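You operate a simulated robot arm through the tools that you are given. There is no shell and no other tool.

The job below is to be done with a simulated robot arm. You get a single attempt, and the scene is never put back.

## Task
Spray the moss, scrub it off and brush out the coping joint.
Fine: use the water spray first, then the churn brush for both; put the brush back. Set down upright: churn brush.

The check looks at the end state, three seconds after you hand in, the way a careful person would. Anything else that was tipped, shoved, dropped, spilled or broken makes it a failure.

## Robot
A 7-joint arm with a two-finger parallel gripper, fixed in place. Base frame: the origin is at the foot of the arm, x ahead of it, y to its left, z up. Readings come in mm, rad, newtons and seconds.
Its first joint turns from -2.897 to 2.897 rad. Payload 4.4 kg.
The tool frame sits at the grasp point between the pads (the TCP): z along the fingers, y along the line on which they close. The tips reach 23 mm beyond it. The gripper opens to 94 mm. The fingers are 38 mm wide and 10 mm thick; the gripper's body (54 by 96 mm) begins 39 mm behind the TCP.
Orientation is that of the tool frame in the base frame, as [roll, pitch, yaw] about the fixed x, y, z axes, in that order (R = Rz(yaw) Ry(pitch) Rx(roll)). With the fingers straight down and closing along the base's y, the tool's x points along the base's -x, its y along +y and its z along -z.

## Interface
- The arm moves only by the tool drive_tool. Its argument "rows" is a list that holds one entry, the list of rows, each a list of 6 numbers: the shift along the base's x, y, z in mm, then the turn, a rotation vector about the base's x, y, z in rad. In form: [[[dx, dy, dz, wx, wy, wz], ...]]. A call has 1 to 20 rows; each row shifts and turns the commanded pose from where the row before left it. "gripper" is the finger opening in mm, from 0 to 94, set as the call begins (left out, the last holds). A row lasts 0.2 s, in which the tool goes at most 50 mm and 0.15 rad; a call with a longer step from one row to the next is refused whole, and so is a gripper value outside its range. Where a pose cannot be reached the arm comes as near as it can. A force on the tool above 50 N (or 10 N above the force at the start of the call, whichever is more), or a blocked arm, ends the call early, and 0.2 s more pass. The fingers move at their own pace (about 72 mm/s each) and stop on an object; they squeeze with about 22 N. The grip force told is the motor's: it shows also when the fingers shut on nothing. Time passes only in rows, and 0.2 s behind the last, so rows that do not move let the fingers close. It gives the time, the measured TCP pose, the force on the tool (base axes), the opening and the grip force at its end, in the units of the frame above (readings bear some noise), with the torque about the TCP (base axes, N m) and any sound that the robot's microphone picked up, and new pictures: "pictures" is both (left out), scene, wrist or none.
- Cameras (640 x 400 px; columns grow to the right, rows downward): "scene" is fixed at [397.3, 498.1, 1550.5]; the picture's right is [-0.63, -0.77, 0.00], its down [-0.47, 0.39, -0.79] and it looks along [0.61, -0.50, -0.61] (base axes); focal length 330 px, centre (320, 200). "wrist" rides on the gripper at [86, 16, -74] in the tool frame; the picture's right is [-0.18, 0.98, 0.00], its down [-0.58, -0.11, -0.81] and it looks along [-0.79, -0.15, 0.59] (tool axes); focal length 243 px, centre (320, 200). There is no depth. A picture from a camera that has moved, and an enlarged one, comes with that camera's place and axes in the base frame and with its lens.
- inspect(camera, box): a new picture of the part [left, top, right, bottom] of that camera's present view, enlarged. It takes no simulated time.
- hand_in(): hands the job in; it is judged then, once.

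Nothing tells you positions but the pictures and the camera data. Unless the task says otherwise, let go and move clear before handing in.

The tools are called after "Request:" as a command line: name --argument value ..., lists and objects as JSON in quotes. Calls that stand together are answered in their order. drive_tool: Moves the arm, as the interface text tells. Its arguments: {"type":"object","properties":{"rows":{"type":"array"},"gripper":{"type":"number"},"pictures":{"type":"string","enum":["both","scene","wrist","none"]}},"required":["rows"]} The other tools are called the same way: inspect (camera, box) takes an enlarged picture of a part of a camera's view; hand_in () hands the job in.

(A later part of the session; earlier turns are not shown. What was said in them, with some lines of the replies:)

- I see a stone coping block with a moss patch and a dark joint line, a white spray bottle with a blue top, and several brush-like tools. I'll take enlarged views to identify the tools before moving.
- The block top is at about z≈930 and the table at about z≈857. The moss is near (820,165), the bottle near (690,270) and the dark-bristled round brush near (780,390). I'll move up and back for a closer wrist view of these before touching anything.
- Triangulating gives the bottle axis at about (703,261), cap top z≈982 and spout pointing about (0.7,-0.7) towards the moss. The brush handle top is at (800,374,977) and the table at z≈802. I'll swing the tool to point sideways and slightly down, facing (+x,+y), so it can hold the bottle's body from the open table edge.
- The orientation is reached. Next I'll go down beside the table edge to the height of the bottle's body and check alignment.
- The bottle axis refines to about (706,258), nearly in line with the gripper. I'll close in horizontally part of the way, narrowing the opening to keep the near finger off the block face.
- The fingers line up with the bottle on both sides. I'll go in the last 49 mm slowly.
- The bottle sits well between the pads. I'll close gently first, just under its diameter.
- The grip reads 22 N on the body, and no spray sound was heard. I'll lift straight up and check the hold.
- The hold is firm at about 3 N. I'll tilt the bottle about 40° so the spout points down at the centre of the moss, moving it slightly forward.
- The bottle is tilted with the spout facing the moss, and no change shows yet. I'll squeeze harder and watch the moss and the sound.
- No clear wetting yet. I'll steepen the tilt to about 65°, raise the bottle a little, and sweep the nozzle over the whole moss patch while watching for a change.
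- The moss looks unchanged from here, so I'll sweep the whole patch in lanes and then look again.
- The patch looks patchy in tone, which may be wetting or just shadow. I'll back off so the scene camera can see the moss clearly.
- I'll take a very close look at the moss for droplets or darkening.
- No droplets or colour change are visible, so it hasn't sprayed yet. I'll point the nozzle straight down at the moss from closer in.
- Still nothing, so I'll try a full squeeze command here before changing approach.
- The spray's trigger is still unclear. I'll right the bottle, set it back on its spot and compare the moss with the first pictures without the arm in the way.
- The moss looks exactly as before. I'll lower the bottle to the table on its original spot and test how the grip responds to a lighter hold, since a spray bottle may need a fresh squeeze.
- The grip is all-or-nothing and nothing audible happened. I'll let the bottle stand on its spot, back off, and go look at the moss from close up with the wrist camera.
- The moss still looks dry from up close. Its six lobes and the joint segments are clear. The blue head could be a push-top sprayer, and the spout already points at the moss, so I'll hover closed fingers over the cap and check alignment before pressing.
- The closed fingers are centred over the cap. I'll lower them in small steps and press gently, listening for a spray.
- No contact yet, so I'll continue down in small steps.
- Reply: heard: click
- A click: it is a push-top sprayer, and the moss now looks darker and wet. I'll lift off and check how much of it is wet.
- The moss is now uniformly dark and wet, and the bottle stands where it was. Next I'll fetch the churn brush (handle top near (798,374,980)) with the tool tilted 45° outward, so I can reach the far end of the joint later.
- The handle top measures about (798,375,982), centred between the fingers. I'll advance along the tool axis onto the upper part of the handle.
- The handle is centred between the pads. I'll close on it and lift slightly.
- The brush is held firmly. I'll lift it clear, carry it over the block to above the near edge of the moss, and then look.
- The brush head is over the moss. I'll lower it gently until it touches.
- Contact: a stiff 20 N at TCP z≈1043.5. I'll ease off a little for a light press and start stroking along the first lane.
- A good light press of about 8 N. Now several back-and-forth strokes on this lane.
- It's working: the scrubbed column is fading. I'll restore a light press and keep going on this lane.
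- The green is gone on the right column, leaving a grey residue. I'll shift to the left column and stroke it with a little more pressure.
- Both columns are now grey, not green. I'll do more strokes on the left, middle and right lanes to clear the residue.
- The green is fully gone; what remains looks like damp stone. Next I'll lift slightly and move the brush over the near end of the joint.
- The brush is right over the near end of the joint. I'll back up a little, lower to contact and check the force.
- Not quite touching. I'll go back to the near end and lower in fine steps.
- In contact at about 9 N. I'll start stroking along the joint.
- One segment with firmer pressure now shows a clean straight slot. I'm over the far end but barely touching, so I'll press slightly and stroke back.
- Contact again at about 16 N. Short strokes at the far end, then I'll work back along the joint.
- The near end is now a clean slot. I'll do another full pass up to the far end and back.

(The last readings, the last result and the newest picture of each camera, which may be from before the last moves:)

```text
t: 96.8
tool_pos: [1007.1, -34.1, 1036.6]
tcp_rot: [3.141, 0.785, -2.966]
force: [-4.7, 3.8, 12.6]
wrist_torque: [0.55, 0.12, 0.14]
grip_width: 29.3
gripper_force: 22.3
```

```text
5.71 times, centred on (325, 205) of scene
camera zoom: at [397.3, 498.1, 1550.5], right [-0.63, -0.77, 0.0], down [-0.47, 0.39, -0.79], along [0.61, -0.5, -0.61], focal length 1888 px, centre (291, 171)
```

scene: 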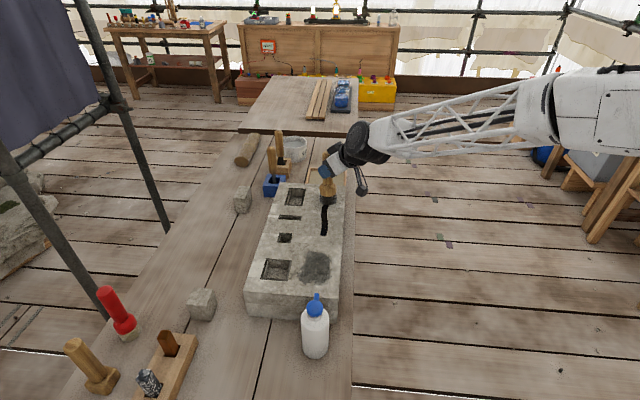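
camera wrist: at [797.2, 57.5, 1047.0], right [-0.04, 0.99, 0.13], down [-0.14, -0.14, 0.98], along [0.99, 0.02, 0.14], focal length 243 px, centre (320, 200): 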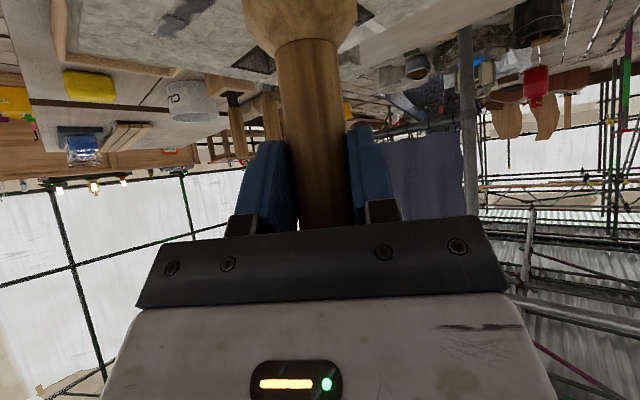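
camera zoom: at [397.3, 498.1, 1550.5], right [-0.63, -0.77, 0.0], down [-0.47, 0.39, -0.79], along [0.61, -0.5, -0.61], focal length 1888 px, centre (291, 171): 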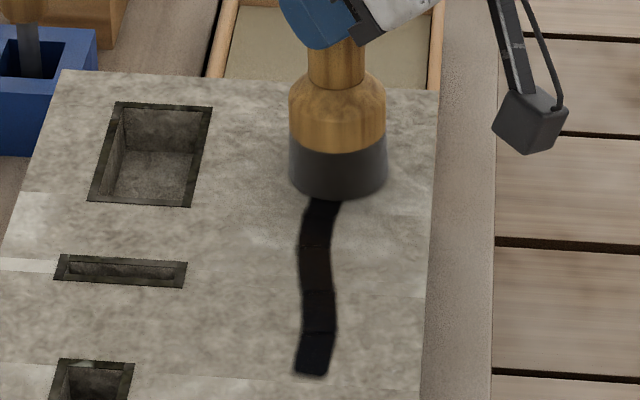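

The slot is clean except where the brush now covers the far end. I'll scrub a bit further out there, then lift off and look.

Request:
drive_tool --rows '[[[7, -7, 0, 0, 0, 0], [7, -7, 0, 0, 0, 0], [-8, 8, 0, 0, 0, 0], [8, -8, 0, 0, 0, 0], [4, -4, 0, 0, 0, 0], [-9, 9, 0, 0, 0, 0], [-9, 9, 0, 0, 0, 0], [9, -9, 0, 0, 0, 0], [9, -9, 0, 0, 0, 0]]]' --pictures "none"

Request:
drive_tool --rows '[[[-9, 9, 0, 0, 0, 0], [-9, 9, 0, 0, 0, 0], [-9, 9, 0, 0, 0, 0], [-9, 9, 0, 0, 0, 0], [-9, 9, 0, 0, 0, 0], [-9, 9, 0, 0, 0, 0]]]' --pictures "scene"

Request:
inspect --camera "scene" --box '[300, 170, 350, 240]'

```text
t: 98.8
tool_pos: [1027.4, -50.6, 1037.2]
tcp_rot: [-3.141, 0.786, -2.965]
force: [-0.6, 2.8, 3.8]
wrist_torque: [0.36, -0.02, 0.11]
grip_width: 29.4
gripper_force: 22.3
```

```text
t: 100.2
tool_pos: [974.1, 1.8, 1037.1]
tcp_rot: [3.142, 0.785, -2.969]
force: [1.6, -1.1, -1.1]
wrist_torque: [-0.02, -0.17, -0.03]
grip_width: 29.2
gripper_force: 22.2
```

scene: 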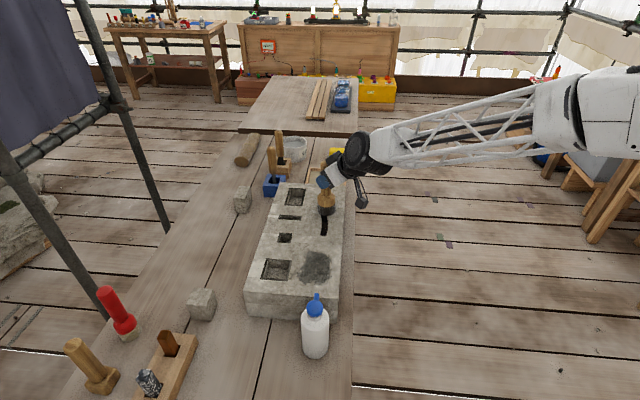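

```text
5.71 times, centred on (325, 205) of scene
camera zoom: at [397.3, 498.1, 1550.5], right [-0.63, -0.77, 0.0], down [-0.47, 0.39, -0.79], along [0.61, -0.5, -0.61], focal length 1888 px, centre (291, 171)
```

zoom: 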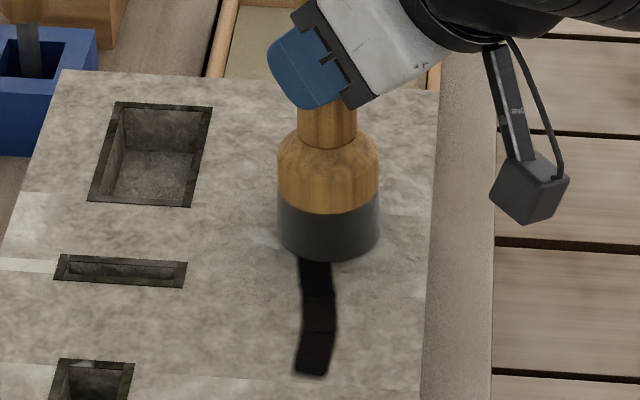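

I'll lift the brush off and swing it toward its home spot, so the camera sees the whole block.

Request:
drive_tool --rows '[[[0, 0, 20, 0, 0, 0], [0, 0, 35, 0, 0, 0], [0, 0, 35, 0, 0, 0], [-18, 37, 0, 0, 0, 0], [-18, 37, 0, 0, 0, 0], [-18, 37, 0, 0, 0, 0], [-18, 37, 0, 0, 0, 0], [-18, 37, 0, 0, 0, 0], [-18, 37, 0, 0, 0, 0], [-18, 37, 0, 0, 0, 0], [-18, 37, 0, 0, 0, 0], [-18, 37, 0, 0, 0, 0], [-18, 37, 0, 0, 0, 0], [0, 0, 0, 0, 0, 0]]]'

Request:
inspect --camera "scene" --box '[250, 175, 370, 300]'

Request:
inspect --camera "scene" --box '[305, 180, 345, 240]'

Request:
inspect --camera "scene" --box '[180, 230, 340, 370]'

```text
t: 103.2
tool_pos: [791.9, 373.5, 1127.0]
tcp_rot: [-3.141, 0.785, -2.969]
force: [0.9, -0.6, -1.4]
wrist_torque: [-0.01, 0.03, 0.03]
grip_width: 29.5
gripper_force: 21.9
camera wrist: at [677.6, 366.9, 1119.6], right [-0.04, 0.99, 0.13], down [-0.14, -0.14, 0.98], along [0.99, 0.02, 0.14], focal length 243 px, centre (320, 200)
```

scene: 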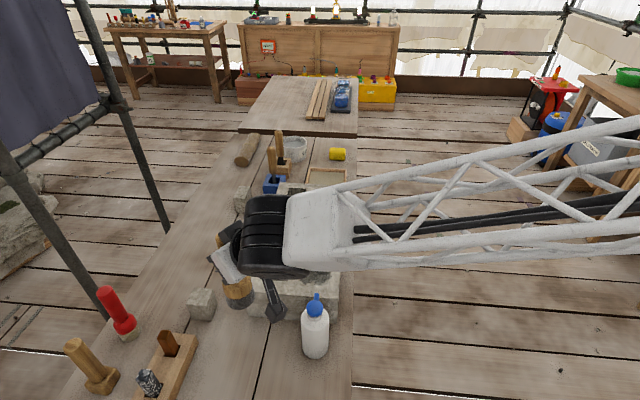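
wrist: 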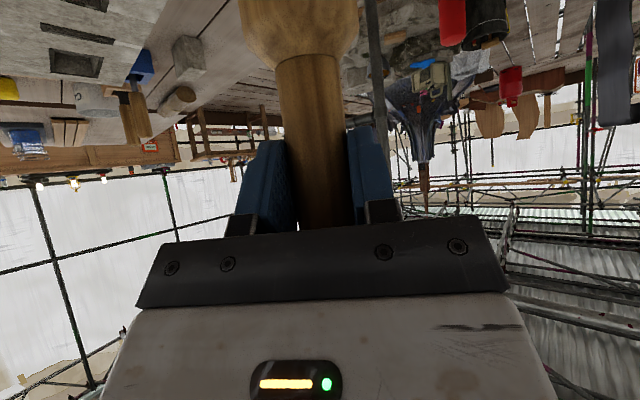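

```text
3.20 times, centred on (310, 238) of scene
camera zoom: at [397.3, 498.1, 1550.5], right [-0.63, -0.77, 0.0], down [-0.47, 0.39, -0.79], along [0.61, -0.5, -0.61], focal length 1057 px, centre (352, 80)
```

zoom: 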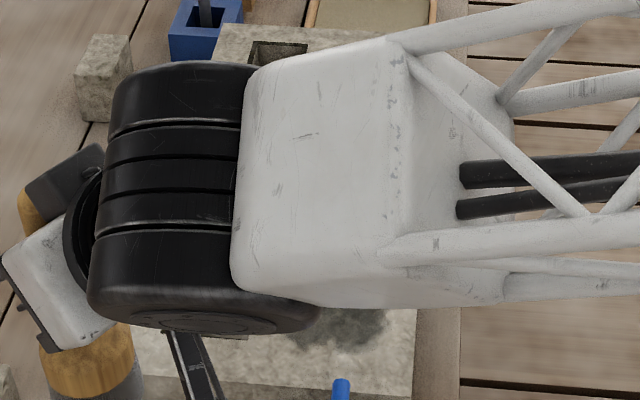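

```text
6.67 times, centred on (325, 210) of scene
camera zoom: at [397.3, 498.1, 1550.5], right [-0.63, -0.77, 0.0], down [-0.47, 0.39, -0.79], along [0.61, -0.5, -0.61], focal length 2202 px, centre (287, 133)
```

zoom: 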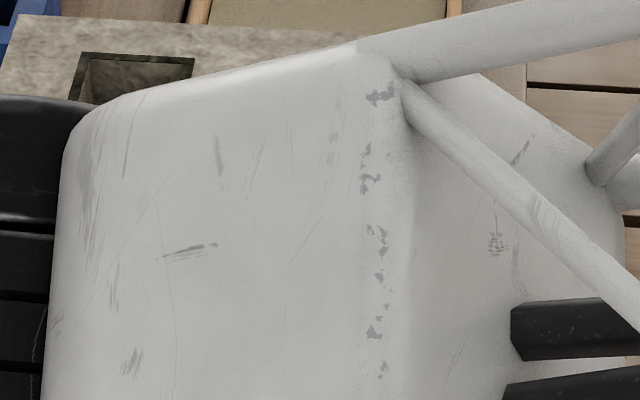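

```text
2.86 times, centred on (260, 300) of scene
camera zoom: at [397.3, 498.1, 1550.5], right [-0.63, -0.77, 0.0], down [-0.47, 0.39, -0.79], along [0.61, -0.5, -0.61], focal length 944 px, centre (491, -86)
```

zoom: 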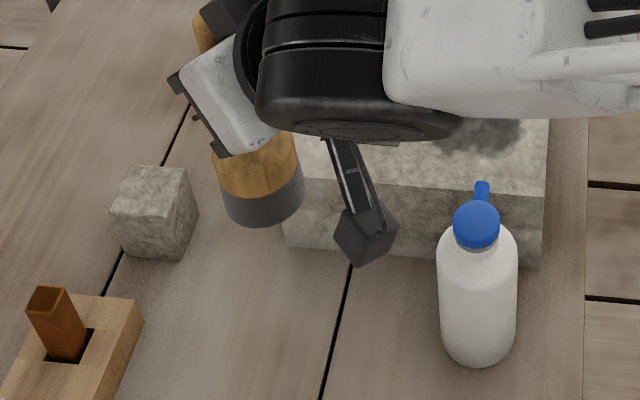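

The arm blocks the view here, so I'll lower the brush over its home spot, where the joint shows past the arm.

Request:
drive_tool --rows '[[[-2.5, 1, -40, 0, 0, 0], [0, 0, -45, 0, 0, 0], [0, 0, -45, 0, 0, 0], [0, 0, -20, 0, 0, 0], [0, 0, 0, 0, 0, 0]]]'

Request:
inspect --camera "scene" --box '[305, 180, 345, 240]'

Request:
inspect --camera "scene" --box '[260, 180, 360, 300]'

Request:
inspect --camera "scene" --box '[200, 270, 340, 370]'

```text
t: 104.4
tool_pos: [788.9, 373.6, 974.5]
tcp_rot: [3.14, 0.786, -2.968]
force: [-0.4, 0.1, -2.4]
wrist_torque: [-0.01, 0.01, -0.02]
grip_width: 29.3
gripper_force: 21.9
camera wrist: at [674.9, 368.0, 968.3], right [-0.04, 0.99, 0.13], down [-0.14, -0.14, 0.98], along [0.99, 0.02, 0.14], focal length 243 px, centre (320, 200)
```

scene: 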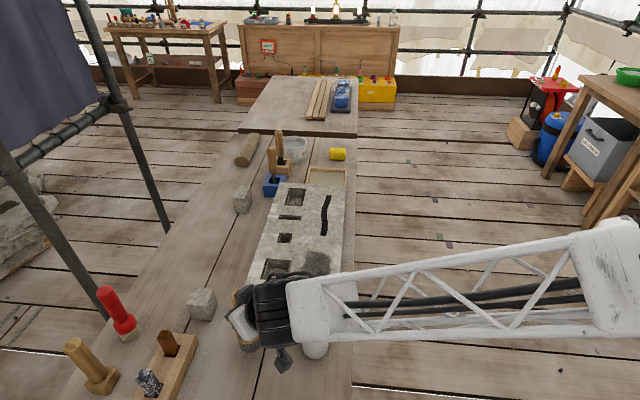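
wrist: 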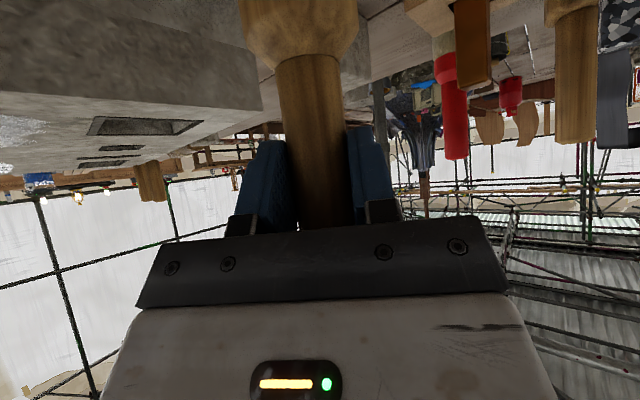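

```text
6.67 times, centred on (325, 210) of scene
camera zoom: at [397.3, 498.1, 1550.5], right [-0.63, -0.77, 0.0], down [-0.47, 0.39, -0.79], along [0.61, -0.5, -0.61], focal length 2202 px, centre (287, 133)
```

zoom: 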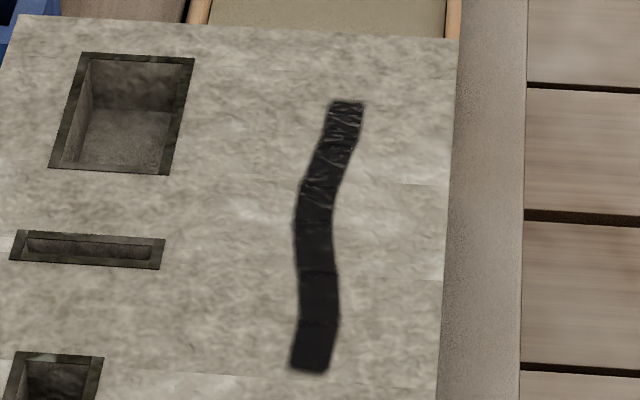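

```text
3.33 times, centred on (310, 240) of scene
camera zoom: at [397.3, 498.1, 1550.5], right [-0.63, -0.77, 0.0], down [-0.47, 0.39, -0.79], along [0.61, -0.5, -0.61], focal length 1101 px, centre (353, 67)
```

zoom: 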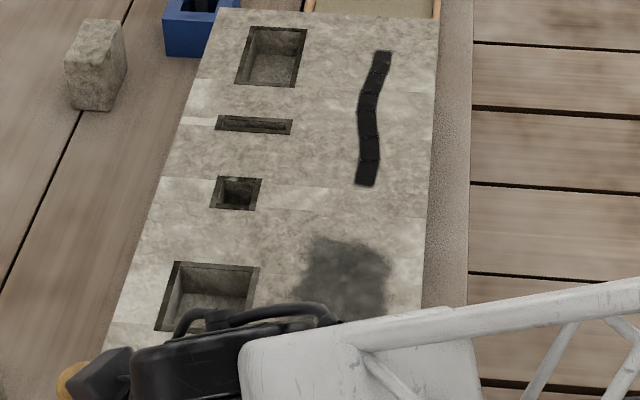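

```text
4.00 times, centred on (270, 320) of scene
camera zoom: at [397.3, 498.1, 1550.5], right [-0.63, -0.77, 0.0], down [-0.47, 0.39, -0.79], along [0.61, -0.5, -0.61], focal length 1321 px, centre (520, -280)
```

zoom: 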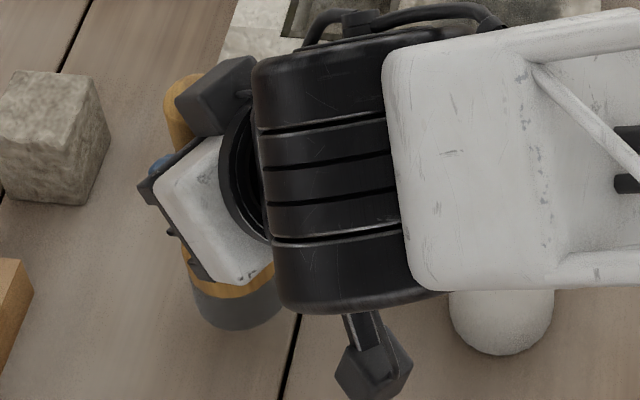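

The moss is gone. The nearer joint segments are clean, but the two farthest still show shiny wrinkled residue. I'll go back and scrub the far end more.

Request:
drive_tool --rows '[[[0, 0, 45, 0, 0, 0], [0, 0, 45, 0, 0, 0], [0, 0, 45, 0, 0, 0], [0, 0, 18, 0, 0, 0], [19.5, -37.2, 0, 0, 0, 0], [19.5, -37.2, 0, 0, 0, 0], [19.5, -37.2, 0, 0, 0, 0], [19.5, -37.2, 0, 0, 0, 0], [19.5, -37.2, 0, 0, 0, 0], [19.5, -37.2, 0, 0, 0, 0], [19.5, -37.2, 0, 0, 0, 0], [19.5, -37.2, 0, 0, 0, 0], [19.5, -37.2, 0, 0, 0, 0], [19.5, -37.2, 0, 0, 0, 0], [19.5, -37.2, 0, 0, 0, 0], [0, 0, -35, 0, 0, 0], [0, 0, -35, 0, 0, 0], [0, 0, -12, 0, 0, 0], [0, 0, 0, 0, 0, 0]]]' --pictures "scene"

Request:
inspect --camera "scene" --box '[300, 160, 350, 230]'

```text
t: 108.4
tool_pos: [1004.3, -36.4, 1047.3]
tcp_rot: [3.142, 0.786, -2.967]
force: [0.4, 0.0, -2.4]
wrist_torque: [0.03, -0.01, -0.01]
grip_width: 29.3
gripper_force: 21.6
```

scene: 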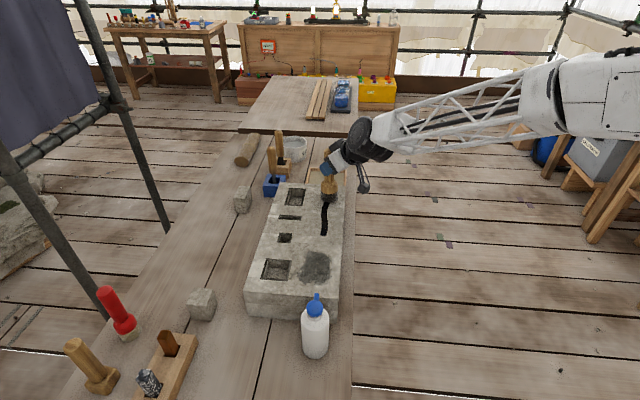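

```text
5.71 times, centred on (325, 195) of scene
camera zoom: at [397.3, 498.1, 1550.5], right [-0.63, -0.77, 0.0], down [-0.47, 0.39, -0.79], along [0.61, -0.5, -0.61], focal length 1888 px, centre (291, 229)
```

zoom: 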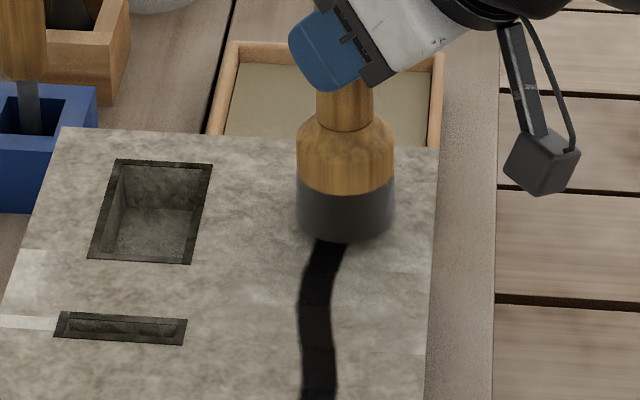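

Request:
drive_tool --rows '[[[0, 0, -5, 0, 0, 0], [0, 0, -3, 0, 0, 0], [0, 0, -1, 0, 0, 0], [0, 0, 0, 0, 0, 0]]]' --pictures "none"

Request:
drive_tool --rows '[[[0, 0, -1, 0, 0, 0], [0, 0, 0, 0, 0, 0]]]' --pictures "none"

Request:
drive_tool --rows '[[[0, 0, -0.8, 0, 0, 0], [0, 0, 0, 0, 0, 0]]]' --pictures "none"

```text
t: 109.4
tool_pos: [1003.6, -37.0, 1039.1]
tcp_rot: [-3.141, 0.786, -2.969]
force: [0.1, -0.3, -3.0]
wrist_torque: [-0.01, 0.04, 0.01]
grip_width: 29.3
gripper_force: 22.2
```

```text
t: 110.0
tool_pos: [1004.7, -36.7, 1038.4]
tcp_rot: [-3.141, 0.785, -2.966]
force: [-0.6, 0.1, -2.3]
wrist_torque: [-0.01, 0.01, -0.05]
grip_width: 29.1
gripper_force: 22.0
```

```text
t: 110.6
tool_pos: [1004.0, -36.0, 1037.1]
tcp_rot: [3.141, 0.784, -2.97]
force: [0.4, 0.5, -2.4]
wrist_torque: [0.01, 0.01, 0.02]
grip_width: 29.1
gripper_force: 22.3
```

Request:
drive_tool --rows '[[[0, 0, -0.8, 0, 0, 0], [0, 0, 0, 0, 0, 0]]]' --pictures "none"

Request:
drive_tool --rows '[[[0, 0, -0.8, 0, 0, 0], [0, 0, 0, 0, 0, 0]]]' --pictures "none"

```text
t: 111.2
tool_pos: [1002.7, -35.8, 1036.7]
tcp_rot: [-3.14, 0.788, -2.966]
force: [-1.3, 1.2, 0.9]
wrist_torque: [0.05, -0.09, 0.03]
grip_width: 29.2
gripper_force: 22.2
```

```text
t: 111.8
tool_pos: [1005.7, -35.6, 1036.5]
tcp_rot: [-3.141, 0.788, -2.967]
force: [-2.9, 1.6, 9.7]
wrist_torque: [0.27, -0.05, 0.1]
grip_width: 29.3
gripper_force: 22.0
```

Contact at about 12 N. Now repeated strokes over the last two segments.

Request:
drive_tool --rows '[[[10, -10, 0, 0, 0, 0], [11, -11, 0, 0, 0, 0], [-11, 11, 0, 0, 0, 0], [-11, 11, 0, 0, 0, 0], [-11, 11, 0, 0, 0, 0], [11, -11, 0, 0, 0, 0], [11, -11, 0, 0, 0, 0], [11, -11, 0, 0, 0, 0]]]' --pictures "none"

Request:
drive_tool --rows '[[[-11, 11, -0.4, 0, 0, 0], [-11, 11, 0, 0, 0, 0], [-11, 11, 0, 0, 0, 0], [11, -11, 0, 0, 0, 0], [11, -11, 0, 0, 0, 0], [11, -11, 0, 0, 0, 0], [-11, 11, 0, 0, 0, 0], [-11, 11, 0, 0, 0, 0], [-11, 11, 0, 0, 0, 0], [-11, 11, 0, 0, 0, 0], [-11, 11, 0, 0, 0, 0], [-11, 11, 0, 0, 0, 0]]]' --pictures "scene"

Request:
inspect --camera "scene" --box '[305, 180, 345, 240]'

```text
t: 113.6
tool_pos: [1026.1, -55.5, 1035.5]
tcp_rot: [3.141, 0.785, -2.967]
force: [-1.5, 1.7, 4.0]
wrist_torque: [0.27, 0.0, 0.1]
grip_width: 29.4
gripper_force: 22.2
```

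```text
t: 116.2
tool_pos: [959.2, 8.8, 1034.1]
tcp_rot: [-3.141, 0.786, -2.967]
force: [2.9, -3.0, 3.3]
wrist_torque: [-0.17, -0.49, -0.1]
grip_width: 29.1
gripper_force: 22.0
```

scene: 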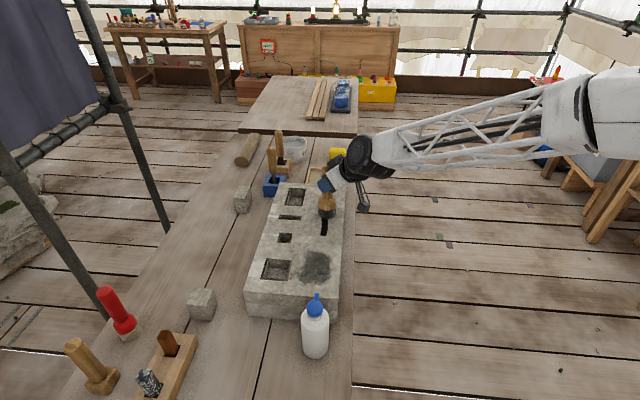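

```text
6.67 times, centred on (325, 210) of scene
camera zoom: at [397.3, 498.1, 1550.5], right [-0.63, -0.77, 0.0], down [-0.47, 0.39, -0.79], along [0.61, -0.5, -0.61], focal length 2202 px, centre (287, 133)
```

zoom: 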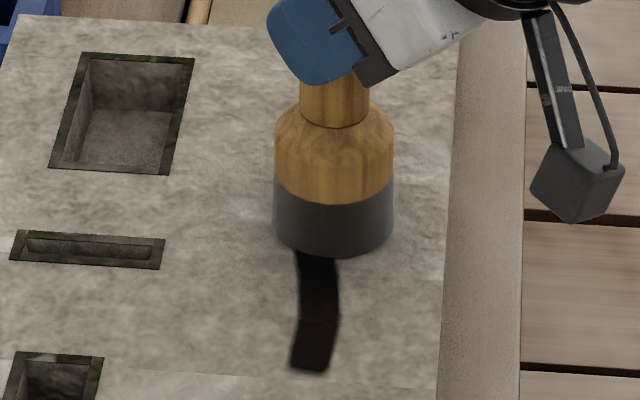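

Request:
drive_tool --rows '[[[0, 0, 25, 0, 0, 0], [0, 0, 35, 0, 0, 0], [-30, -25, 20, 0, 0, 0], [-35, -25, 0, 0, 0, 0], [-35, -25, 0, 0, 0, 0], [-35, -25, 0, 0, 0, 0], [-30, -10, 0, 0, 0, 0], [0, 0, 0, 0, 0, 0]]]' --pictures "scene"

Request:
inspect --camera "scene" --box '[305, 180, 345, 240]'

Request:
inspect --camera "scene" --box '[294, 240, 344, 295]'

```text
t: 118.0
tool_pos: [794.7, -101.1, 1115.4]
tcp_rot: [3.141, 0.785, -2.968]
force: [-0.8, 0.6, -1.7]
wrist_torque: [0.0, 0.03, 0.02]
grip_width: 29.5
gripper_force: 22.2
```

scene: 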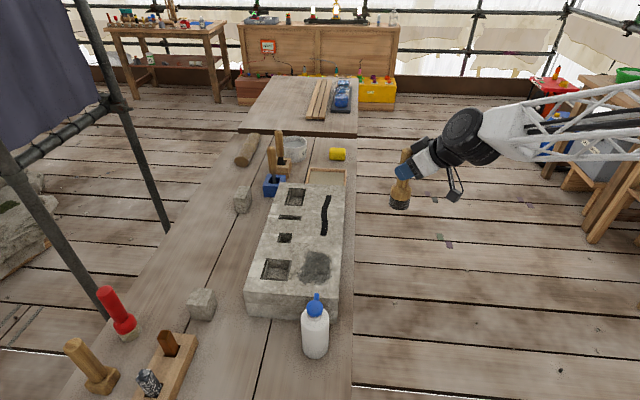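

```text
6.67 times, centred on (325, 210) of scene
camera zoom: at [397.3, 498.1, 1550.5], right [-0.63, -0.77, 0.0], down [-0.47, 0.39, -0.79], along [0.61, -0.5, -0.61], focal length 2202 px, centre (287, 133)
```

zoom: 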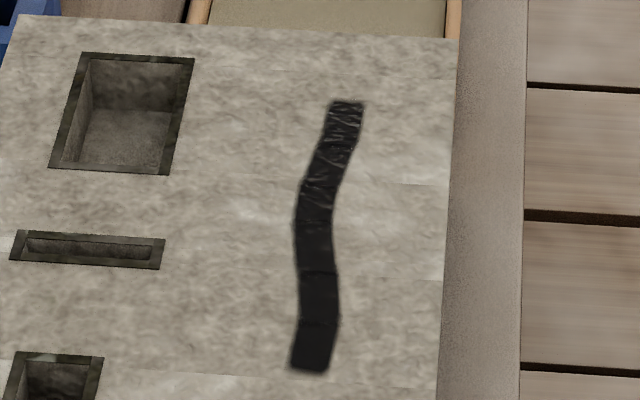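

```text
7.27 times, centred on (319, 268) of scene
camera zoom: at [397.3, 498.1, 1550.5], right [-0.63, -0.77, 0.0], down [-0.47, 0.39, -0.79], along [0.61, -0.5, -0.61], focal length 2402 px, centre (327, -291)
```

zoom: 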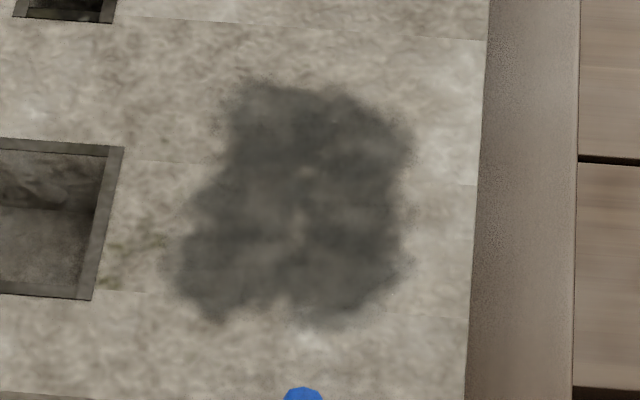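

The joint is unchanged by the extra scrubbing, so all six segments are in the same cleaned state, and the moss patch is just damp stone. Before returning the brush, I'll check that it still hangs straight in the grip.

Request:
inspect --camera "scene" --box '[360, 120, 480, 230]'

Request:
inspect --camera "wrist" --box '[160, 0, 480, 240]'

```text
3.64 times, centred on (420, 175) of scene
camera zoom: at [397.3, 498.1, 1550.5], right [-0.63, -0.77, 0.0], down [-0.47, 0.39, -0.79], along [0.61, -0.5, -0.61], focal length 1201 px, centre (-44, 291)
```

zoom: 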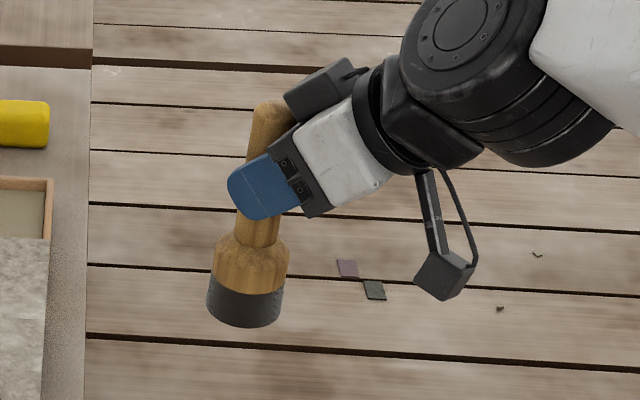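

```text
1.67 times, centred on (320, 120) of wrist
camera zoom: at [680.0, -106.7, 1107.7], right [-0.04, 0.99, 0.13], down [-0.14, -0.14, 0.98], along [0.99, 0.02, 0.14], focal length 404 px, centre (320, 333)
```

zoom: 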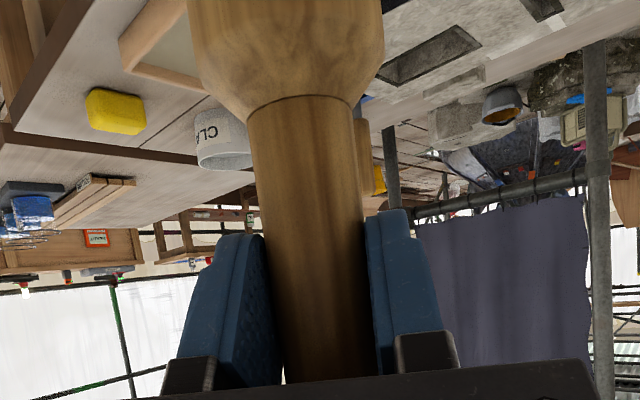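

The brush seems to lean slightly, its head towards the robot. I'll measure this more exactly at higher magnification.

Request:
inspect --camera "scene" --box '[380, 140, 440, 215]'

Request:
inspect --camera "wrist" --box '[220, 0, 420, 240]'

```text
5.33 times, centred on (410, 178) of scene
camera zoom: at [397.3, 498.1, 1550.5], right [-0.63, -0.77, 0.0], down [-0.47, 0.39, -0.79], along [0.61, -0.5, -0.61], focal length 1762 px, centre (-160, 320)
```

zoom: 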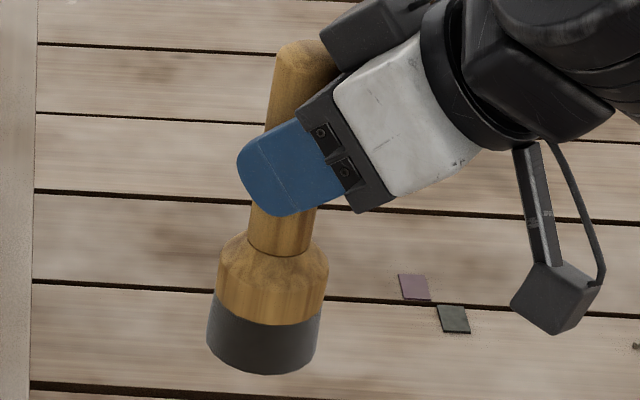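

```text
1.67 times, centred on (320, 120) of wrist
camera zoom: at [680.0, -106.7, 1107.7], right [-0.04, 0.99, 0.13], down [-0.14, -0.14, 0.98], along [0.99, 0.02, 0.14], focal length 404 px, centre (320, 333)
```

zoom: 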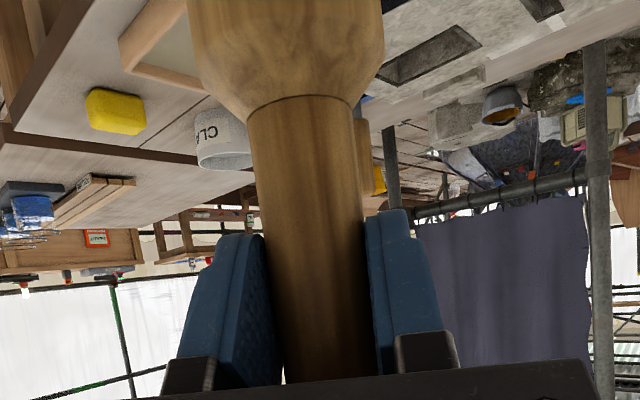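

The lean is only a few degrees. I'll carry the brush back above its spot, correct by about 3° on the way, and compare.

Request:
drive_tool --rows '[[[0, 20, 10, 0, 0, 0], [0, 38, 5, 0, 0, 0], [0, 38, 0, 0, 0, 0], [0, 38, 0, 0, 0, 0], [0, 38, 0, 0, 0, 0], [0, 38, 0, 0, 0, 0], [0, 38, 0, 0, 0, 0], [0, 38, 0, 0, 0, 0], [0, 38, 0, 0, 0, 0], [0, 38, 0, 0, 0, 0], [0, 38, 0, 0.0045, -0.0256, 0], [0, 38, 0, 0.0045, -0.0256, 0], [-5.5, 37.5, 0, 0, 0, 0], [0, 0, -45, 0, 0, 0], [0, 0, -45, 0, 0, 0], [0, 0, -45, 0, 0, 0], [0, 0, -25, 0, 0, 0], [0, 0, 0, 0, 0, 0]]]'

Request:
inspect --camera "scene" --box '[200, 270, 340, 370]'

Request:
inspect --camera "wrist" --box '[160, 0, 480, 240]'

```text
t: 121.8
tool_pos: [788.5, 374.8, 970.1]
tcp_rot: [3.14, 0.836, -2.969]
force: [-0.1, -0.6, -2.2]
wrist_torque: [-0.01, 0.04, -0.01]
grip_width: 29.3
gripper_force: 22.1
camera wrist: at [675.1, 369.7, 956.7], right [-0.05, 0.99, 0.14], down [-0.19, -0.14, 0.97], along [0.98, 0.02, 0.19], focal length 243 px, centre (320, 200)
```

scene: 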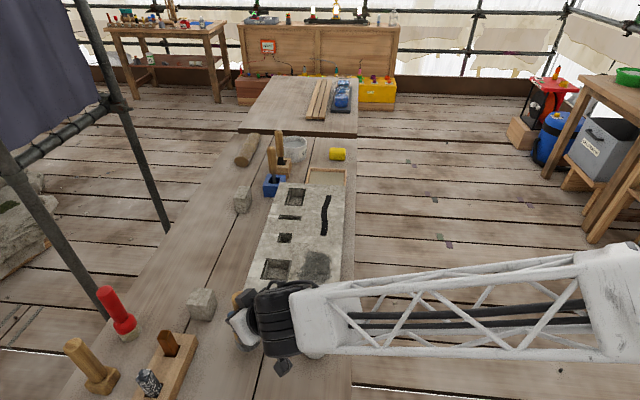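
wrist: 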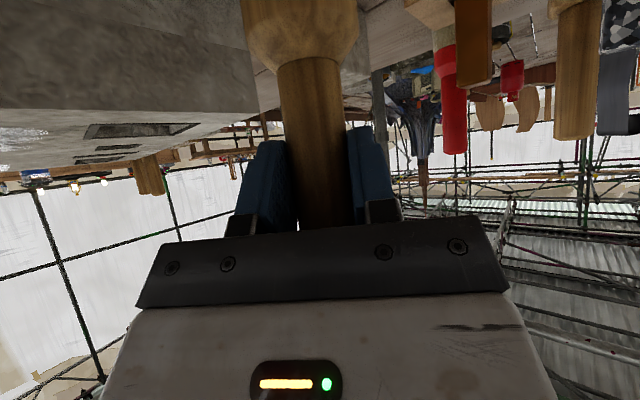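

```text
4.00 times, centred on (270, 320) of scene
camera zoom: at [397.3, 498.1, 1550.5], right [-0.63, -0.77, 0.0], down [-0.47, 0.39, -0.79], along [0.61, -0.5, -0.61], focal length 1321 px, centre (520, -280)
```

zoom: 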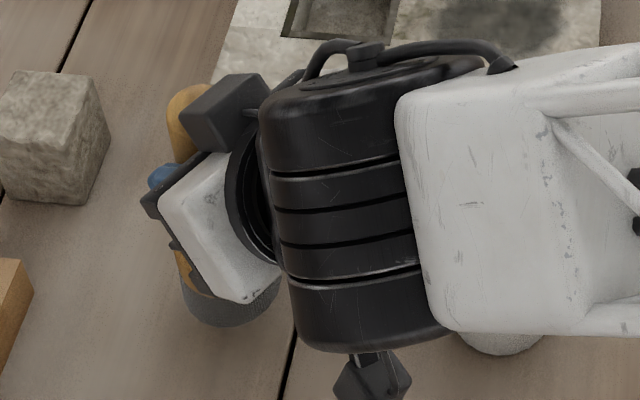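

```text
1.67 times, centred on (320, 120) of wrist
camera zoom: at [675.1, 369.7, 956.7], right [-0.05, 0.99, 0.14], down [-0.19, -0.14, 0.97], along [0.98, 0.02, 0.19], focal length 404 px, centre (320, 333)
```

zoom: 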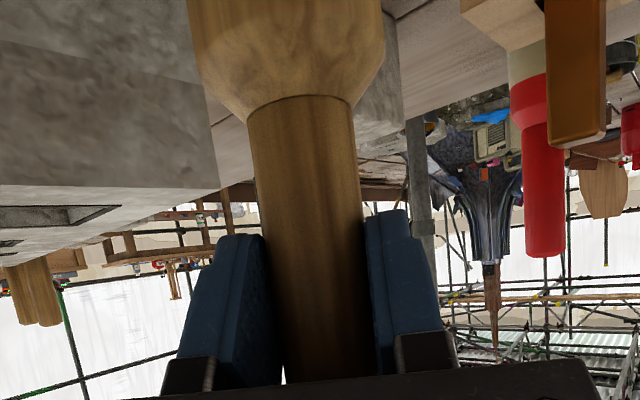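

Now lowering gently onto the home spot.

Request:
drive_tool --rows '[[[0, 0, -10, 0, 0, 0], [0, 0, -8, 0, 0, 0], [0, 0, -5, 0, 0, 0], [0, 0, -2, 0, 0, 0], [0, 0, 0, 0, 0, 0]]]' --pictures "none"

Request:
drive_tool --rows '[[[0, 0, -2, 0, 0, 0], [0, 0, -1, 0, 0, 0], [0, 0, 0, 0, 0, 0]]]' --pictures "none"

Request:
drive_tool --rows '[[[0, 0, -1, 0, 0, 0], [0, 0, -1, 0, 0, 0], [0, 0, 0, 0, 0, 0]]]' --pictures "none"

```text
t: 123.0
tool_pos: [789.5, 373.7, 945.2]
tcp_rot: [3.139, 0.839, -2.97]
force: [0.1, -0.1, -2.0]
wrist_torque: [0.01, 0.02, 0.02]
grip_width: 29.4
gripper_force: 21.4
```

```text
t: 123.8
tool_pos: [789.0, 374.8, 941.3]
tcp_rot: [-3.141, 0.841, -2.968]
force: [0.0, -0.6, -2.2]
wrist_torque: [0.02, 0.04, -0.04]
grip_width: 29.4
gripper_force: 21.9
```

```text
t: 124.6
tool_pos: [788.9, 374.6, 940.7]
tcp_rot: [3.141, 0.838, -2.967]
force: [-0.3, -1.0, -3.0]
wrist_torque: [0.02, 0.02, 0.03]
grip_width: 29.4
gripper_force: 22.0
```

Request:
drive_tool --rows '[[[0, 0, -1, 0, 0, 0], [0, 0, -1, 0, 0, 0], [0, 0, 0, 0, 0, 0]]]' --pictures "none"

Request:
drive_tool --rows '[[[0, 0, -1, 0, 0, 0], [0, 0, -1, 0, 0, 0], [0, 0, 0, 0, 0, 0]]]' --pictures "none"

Request:
drive_tool --rows '[[[0, 0, -1, 0, 0, 0], [0, 0, 0, 0, 0, 0]]]' --pictures "none"

```text
t: 125.4
tool_pos: [788.4, 374.5, 938.0]
tcp_rot: [3.14, 0.838, -2.969]
force: [-0.2, 0.6, -2.0]
wrist_torque: [-0.02, 0.03, 0.01]
grip_width: 29.2
gripper_force: 21.8
```

```text
t: 126.2
tool_pos: [788.3, 374.1, 936.9]
tcp_rot: [3.14, 0.838, -2.968]
force: [-0.4, -0.2, -2.2]
wrist_torque: [0.02, 0.01, -0.02]
grip_width: 29.4
gripper_force: 22.1
```

```text
t: 126.8
tool_pos: [788.6, 373.9, 936.0]
tcp_rot: [3.139, 0.84, -2.968]
force: [-0.2, 0.8, 5.9]
wrist_torque: [-0.06, 0.18, 0.01]
grip_width: 29.6
gripper_force: 21.4
```

Contact, but the torque shows it touches on the robot-side edge, so I over-corrected. I'll lift a hair, take back most of that rotation and touch down again.

Request:
drive_tool --rows '[[[0, 0, 3, 0, 0, 0], [0, 0, 0, -0.0066, 0.0374, 0], [0, 0, -1.5, 0, 0, 0], [0, 0, 0, 0, 0, 0]]]' --pictures "none"

Request:
drive_tool --rows '[[[0, 0, -0.7, 0, 0, 0], [0, 0, 0, 0, 0, 0]]]' --pictures "none"

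Request:
drive_tool --rows '[[[0, 0, -0.7, 0, 0, 0], [0, 0, 0, 0, 0, 0]]]' --pictures "none"

Request:
drive_tool --rows '[[[0, 0, -0.5, 0, 0, 0], [0, 0, 0, 0, 0, 0]]]' --pictures "scene"

```text
t: 127.8
tool_pos: [789.6, 374.7, 936.5]
tcp_rot: [-3.141, 0.8, -2.969]
force: [0.5, -1.0, -1.6]
wrist_torque: [-0.01, 0.03, -0.04]
grip_width: 29.7
gripper_force: 22.0
```

```text
t: 128.4
tool_pos: [789.7, 374.6, 936.2]
tcp_rot: [-3.141, 0.801, -2.969]
force: [0.1, -0.8, -1.6]
wrist_torque: [0.02, 0.05, 0.0]
grip_width: 29.4
gripper_force: 22.1
```

```text
t: 129.0
tool_pos: [789.5, 374.3, 934.6]
tcp_rot: [3.141, 0.8, -2.97]
force: [-0.2, -0.1, -0.2]
wrist_torque: [-0.02, -0.02, 0.0]
grip_width: 29.3
gripper_force: 22.1
```

```text
t: 129.6
tool_pos: [790.0, 375.8, 934.7]
tcp_rot: [3.14, 0.801, -2.968]
force: [-0.8, -0.1, 4.2]
wrist_torque: [-0.03, 0.26, -0.02]
grip_width: 29.3
gripper_force: 22.1
```

scene: 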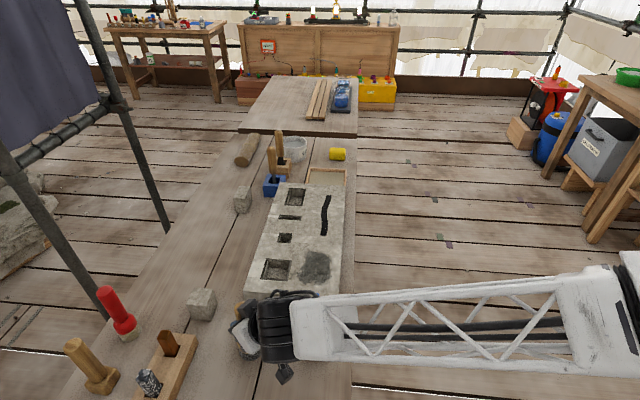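

Request:
inspect --camera "scene" --box '[215, 280, 295, 370]'

Request:
inspect --camera "wrist" --box '[160, 0, 480, 240]'

```text
4.44 times, centred on (255, 325) of scene
camera zoom: at [397.3, 498.1, 1550.5], right [-0.63, -0.77, 0.0], down [-0.47, 0.39, -0.79], along [0.61, -0.5, -0.61], focal length 1468 px, centre (609, -356)
```

zoom: 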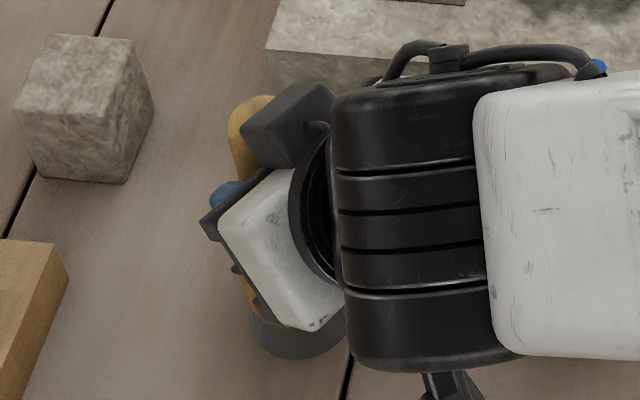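

```text
1.67 times, centred on (320, 120) of wrist
camera zoom: at [674.9, 369.2, 926.0], right [-0.04, 0.99, 0.13], down [-0.15, -0.14, 0.98], along [0.99, 0.02, 0.16], focal length 404 px, centre (320, 333)
```

zoom: 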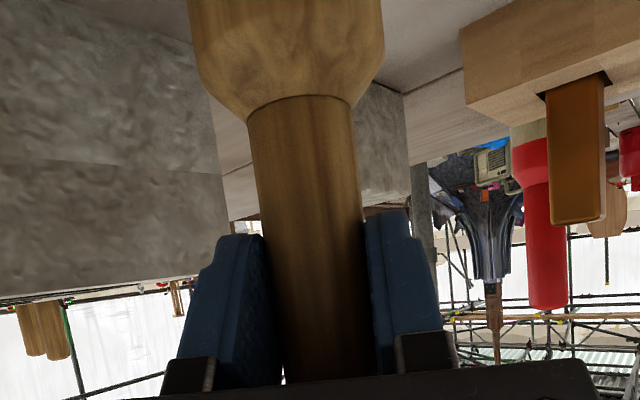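

The handle top and head now match their starting pixels within about one pixel, so the brush stands upright on its original spot. I'll release gently.

Request:
drive_tool --rows '[[[0, 0, 0, 0, 0, 0], [0, 0, 0, 0, 0, 0]]]' --gripper 33 --pictures "none"

Request:
drive_tool --rows '[[[0, 0, 0, 0, 0, 0], [0, 0, 0, 0, 0, 0], [0, 0, 0, 0, 0, 0]]]' --gripper 60

Request:
inspect --camera "wrist" --box '[160, 0, 480, 240]'

```text
t: 130.2
tool_pos: [788.4, 374.6, 934.2]
tcp_rot: [3.14, 0.8, -2.968]
force: [0.0, -0.4, 0.7]
wrist_torque: [0.03, 0.02, -0.03]
grip_width: 32.9
gripper_force: 0.0
```

```text
t: 131.0
tool_pos: [788.6, 374.6, 934.2]
tcp_rot: [-3.141, 0.799, -2.968]
force: [-0.5, 0.9, -1.1]
wrist_torque: [-0.04, 0.02, 0.03]
grip_width: 59.9
gripper_force: 0.1
camera wrist: at [674.7, 369.0, 925.5], right [-0.04, 0.99, 0.13], down [-0.15, -0.14, 0.98], along [0.99, 0.02, 0.16], focal length 243 px, centre (320, 200)
```

scene: 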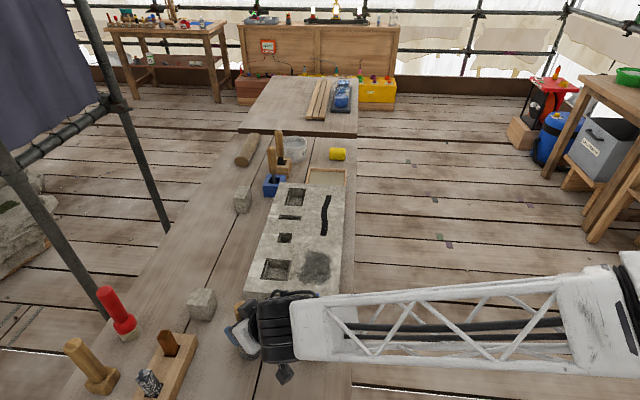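
wrist: 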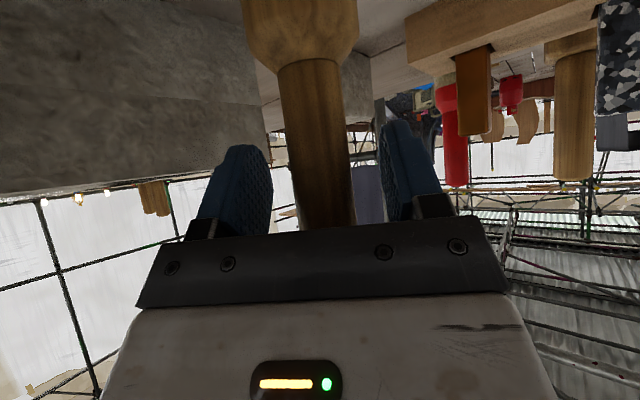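

```text
1.67 times, centred on (320, 120) of wrist
camera zoom: at [674.7, 369.0, 925.5], right [-0.04, 0.99, 0.13], down [-0.15, -0.14, 0.98], along [0.99, 0.02, 0.16], focal length 404 px, centre (320, 333)
```

zoom: 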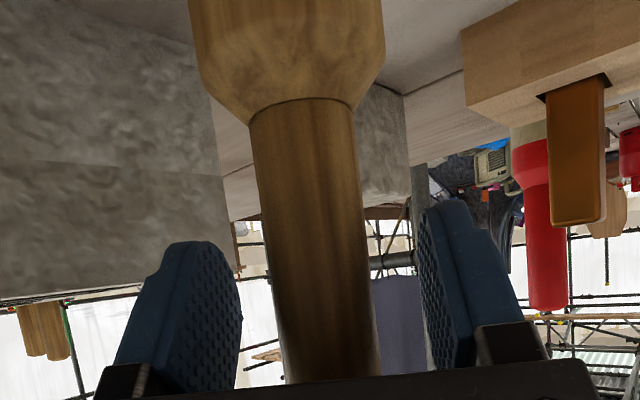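

The brush stands free. I'll back out along the tool axis, move clear, and look over the whole scene.

Request:
drive_tool --rows '[[[-7, -1.2, 7, 0, 0, 0], [-14, -2.5, 14, 0, 0, 0], [-14, -2.5, 14, 0, 0, 0], [-14, -2.5, 14, 0, 0, 0], [-14, -2.5, 14, 0, 0, 0], [-14, -2.5, 14, 0, 0, 0], [-10, -2, 40, 0, 0, 0], [-10, -2, 45, 0, 0, 0], [-25, -20, 35, 0, 0, 0], [-25, -40, 10, 0, 0, 0], [-25, -40, 0, 0, 0, 0], [-25, -40, 0, 0, 0, 0], [-25, -40, 0, 0, 0, 0], [0, -40, 0, 0, 0, 0], [0, -40, 0, 0, 0, 0], [0, 0, 0, 0, 0, 0]]]'

Request:
inspect --camera "scene" --box '[220, 230, 380, 380]'

Request:
inspect --camera "scene" --box '[240, 170, 360, 300]'

Request:
inspect --camera "scene" --box '[220, 280, 340, 370]'

```text
t: 134.4
tool_pos: [568.1, 96.6, 1142.1]
tcp_rot: [-3.141, 0.802, -2.967]
force: [-0.2, -0.1, 0.4]
wrist_torque: [0.02, -0.04, -0.01]
grip_width: 60.0
gripper_force: 0.0
camera wrist: at [453.1, 90.2, 1133.7], right [-0.04, 0.99, 0.13], down [-0.15, -0.14, 0.98], along [0.99, 0.02, 0.16], focal length 243 px, centre (320, 200)
```

scene: 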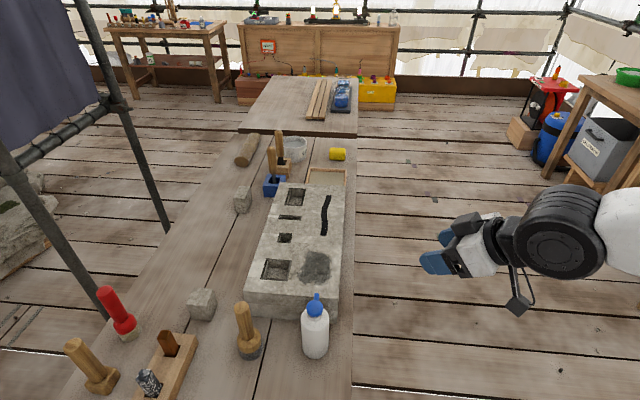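
wrist: 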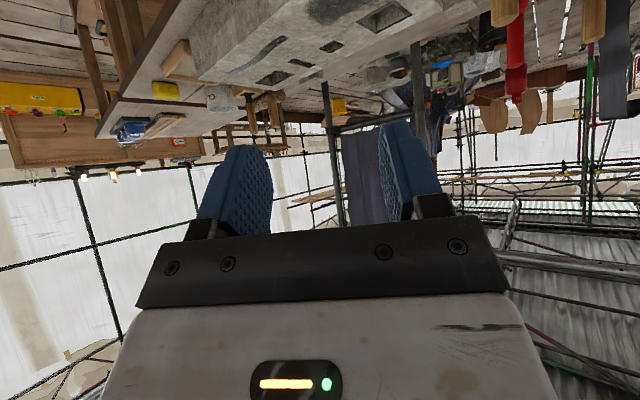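

```text
2.67 times, centred on (300, 305) of scene
camera zoom: at [397.3, 498.1, 1550.5], right [-0.63, -0.77, 0.0], down [-0.47, 0.39, -0.79], along [0.61, -0.5, -0.61], focal length 881 px, centre (373, -80)
```

zoom: 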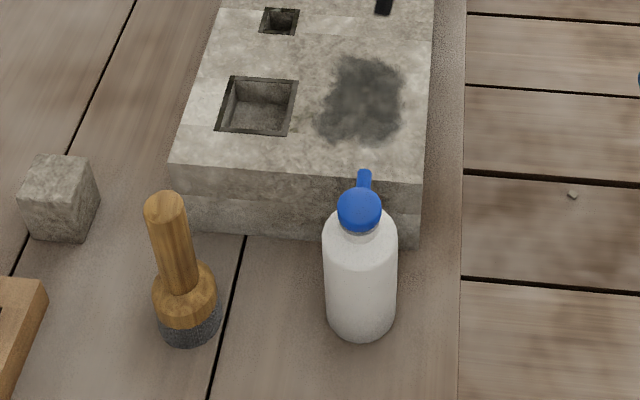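

```text
3.08 times, centred on (300, 235) of scene
camera zoom: at [397.3, 498.1, 1550.5], right [-0.63, -0.77, 0.0], down [-0.47, 0.39, -0.79], along [0.61, -0.5, -0.61], focal length 1016 px, centre (382, 92)
```

zoom: 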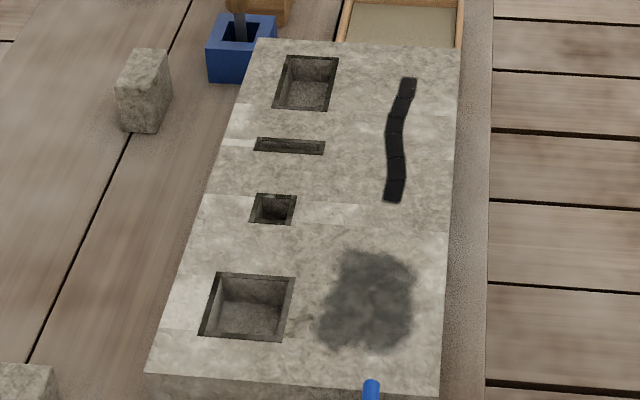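

```text
4.44 times, centred on (280, 325) of scene
camera zoom: at [397.3, 498.1, 1550.5], right [-0.63, -0.77, 0.0], down [-0.47, 0.39, -0.79], along [0.61, -0.5, -0.61], focal length 1468 px, centre (498, -356)
```

zoom: 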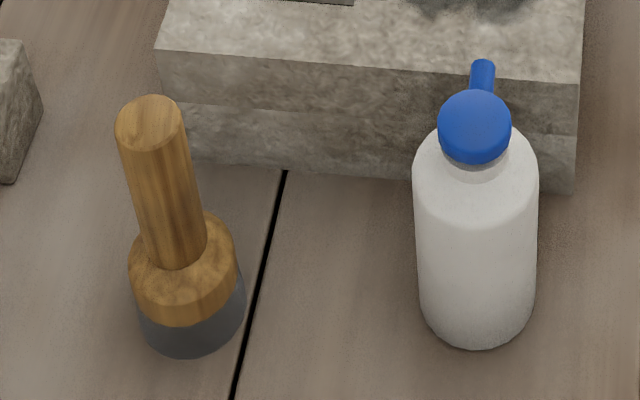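

The moss patch is now green-free damp stone and the coping joint is a clean, continuous slot. The brush stands upright on its original spot, the bottle is upright where it was, nothing else has moved, and the arm is clear. I'm handing in.

Request:
hand_in

```text
The job is handed in.
```

I sprayed and scrubbed off the moss, brushed out the coping joint, and put the churn brush back upright on its original spot. The job is handed in; I haven't seen the check's result.

- **Spray:** The bottle is a push-top sprayer, which I only found out after trying to squeeze it while holding it over the moss. Nothing came out during those attempts. One press of the cap, with the bottle standing on its original spot, wetted the whole patch before any scrubbing.
- **Moss:** All the green is gone. The patch now looks dark grey, which I take to be damp stone because further scrubbing didn't change it.
- **Joint:** It now looks like a continuous dark slot along its full length. The two farthest segments looked slightly shiny from the camera, so I scrubbed them again and saw no further change.
- **Brush:** It slid a few millimetres in the grip while scrubbing. I checked it against the starting pictures before letting go, and it stands upright within about a pixel of where it began.

In the last pictures the bottle stood upright where it started, nothing else looked moved, and the arm was clear.
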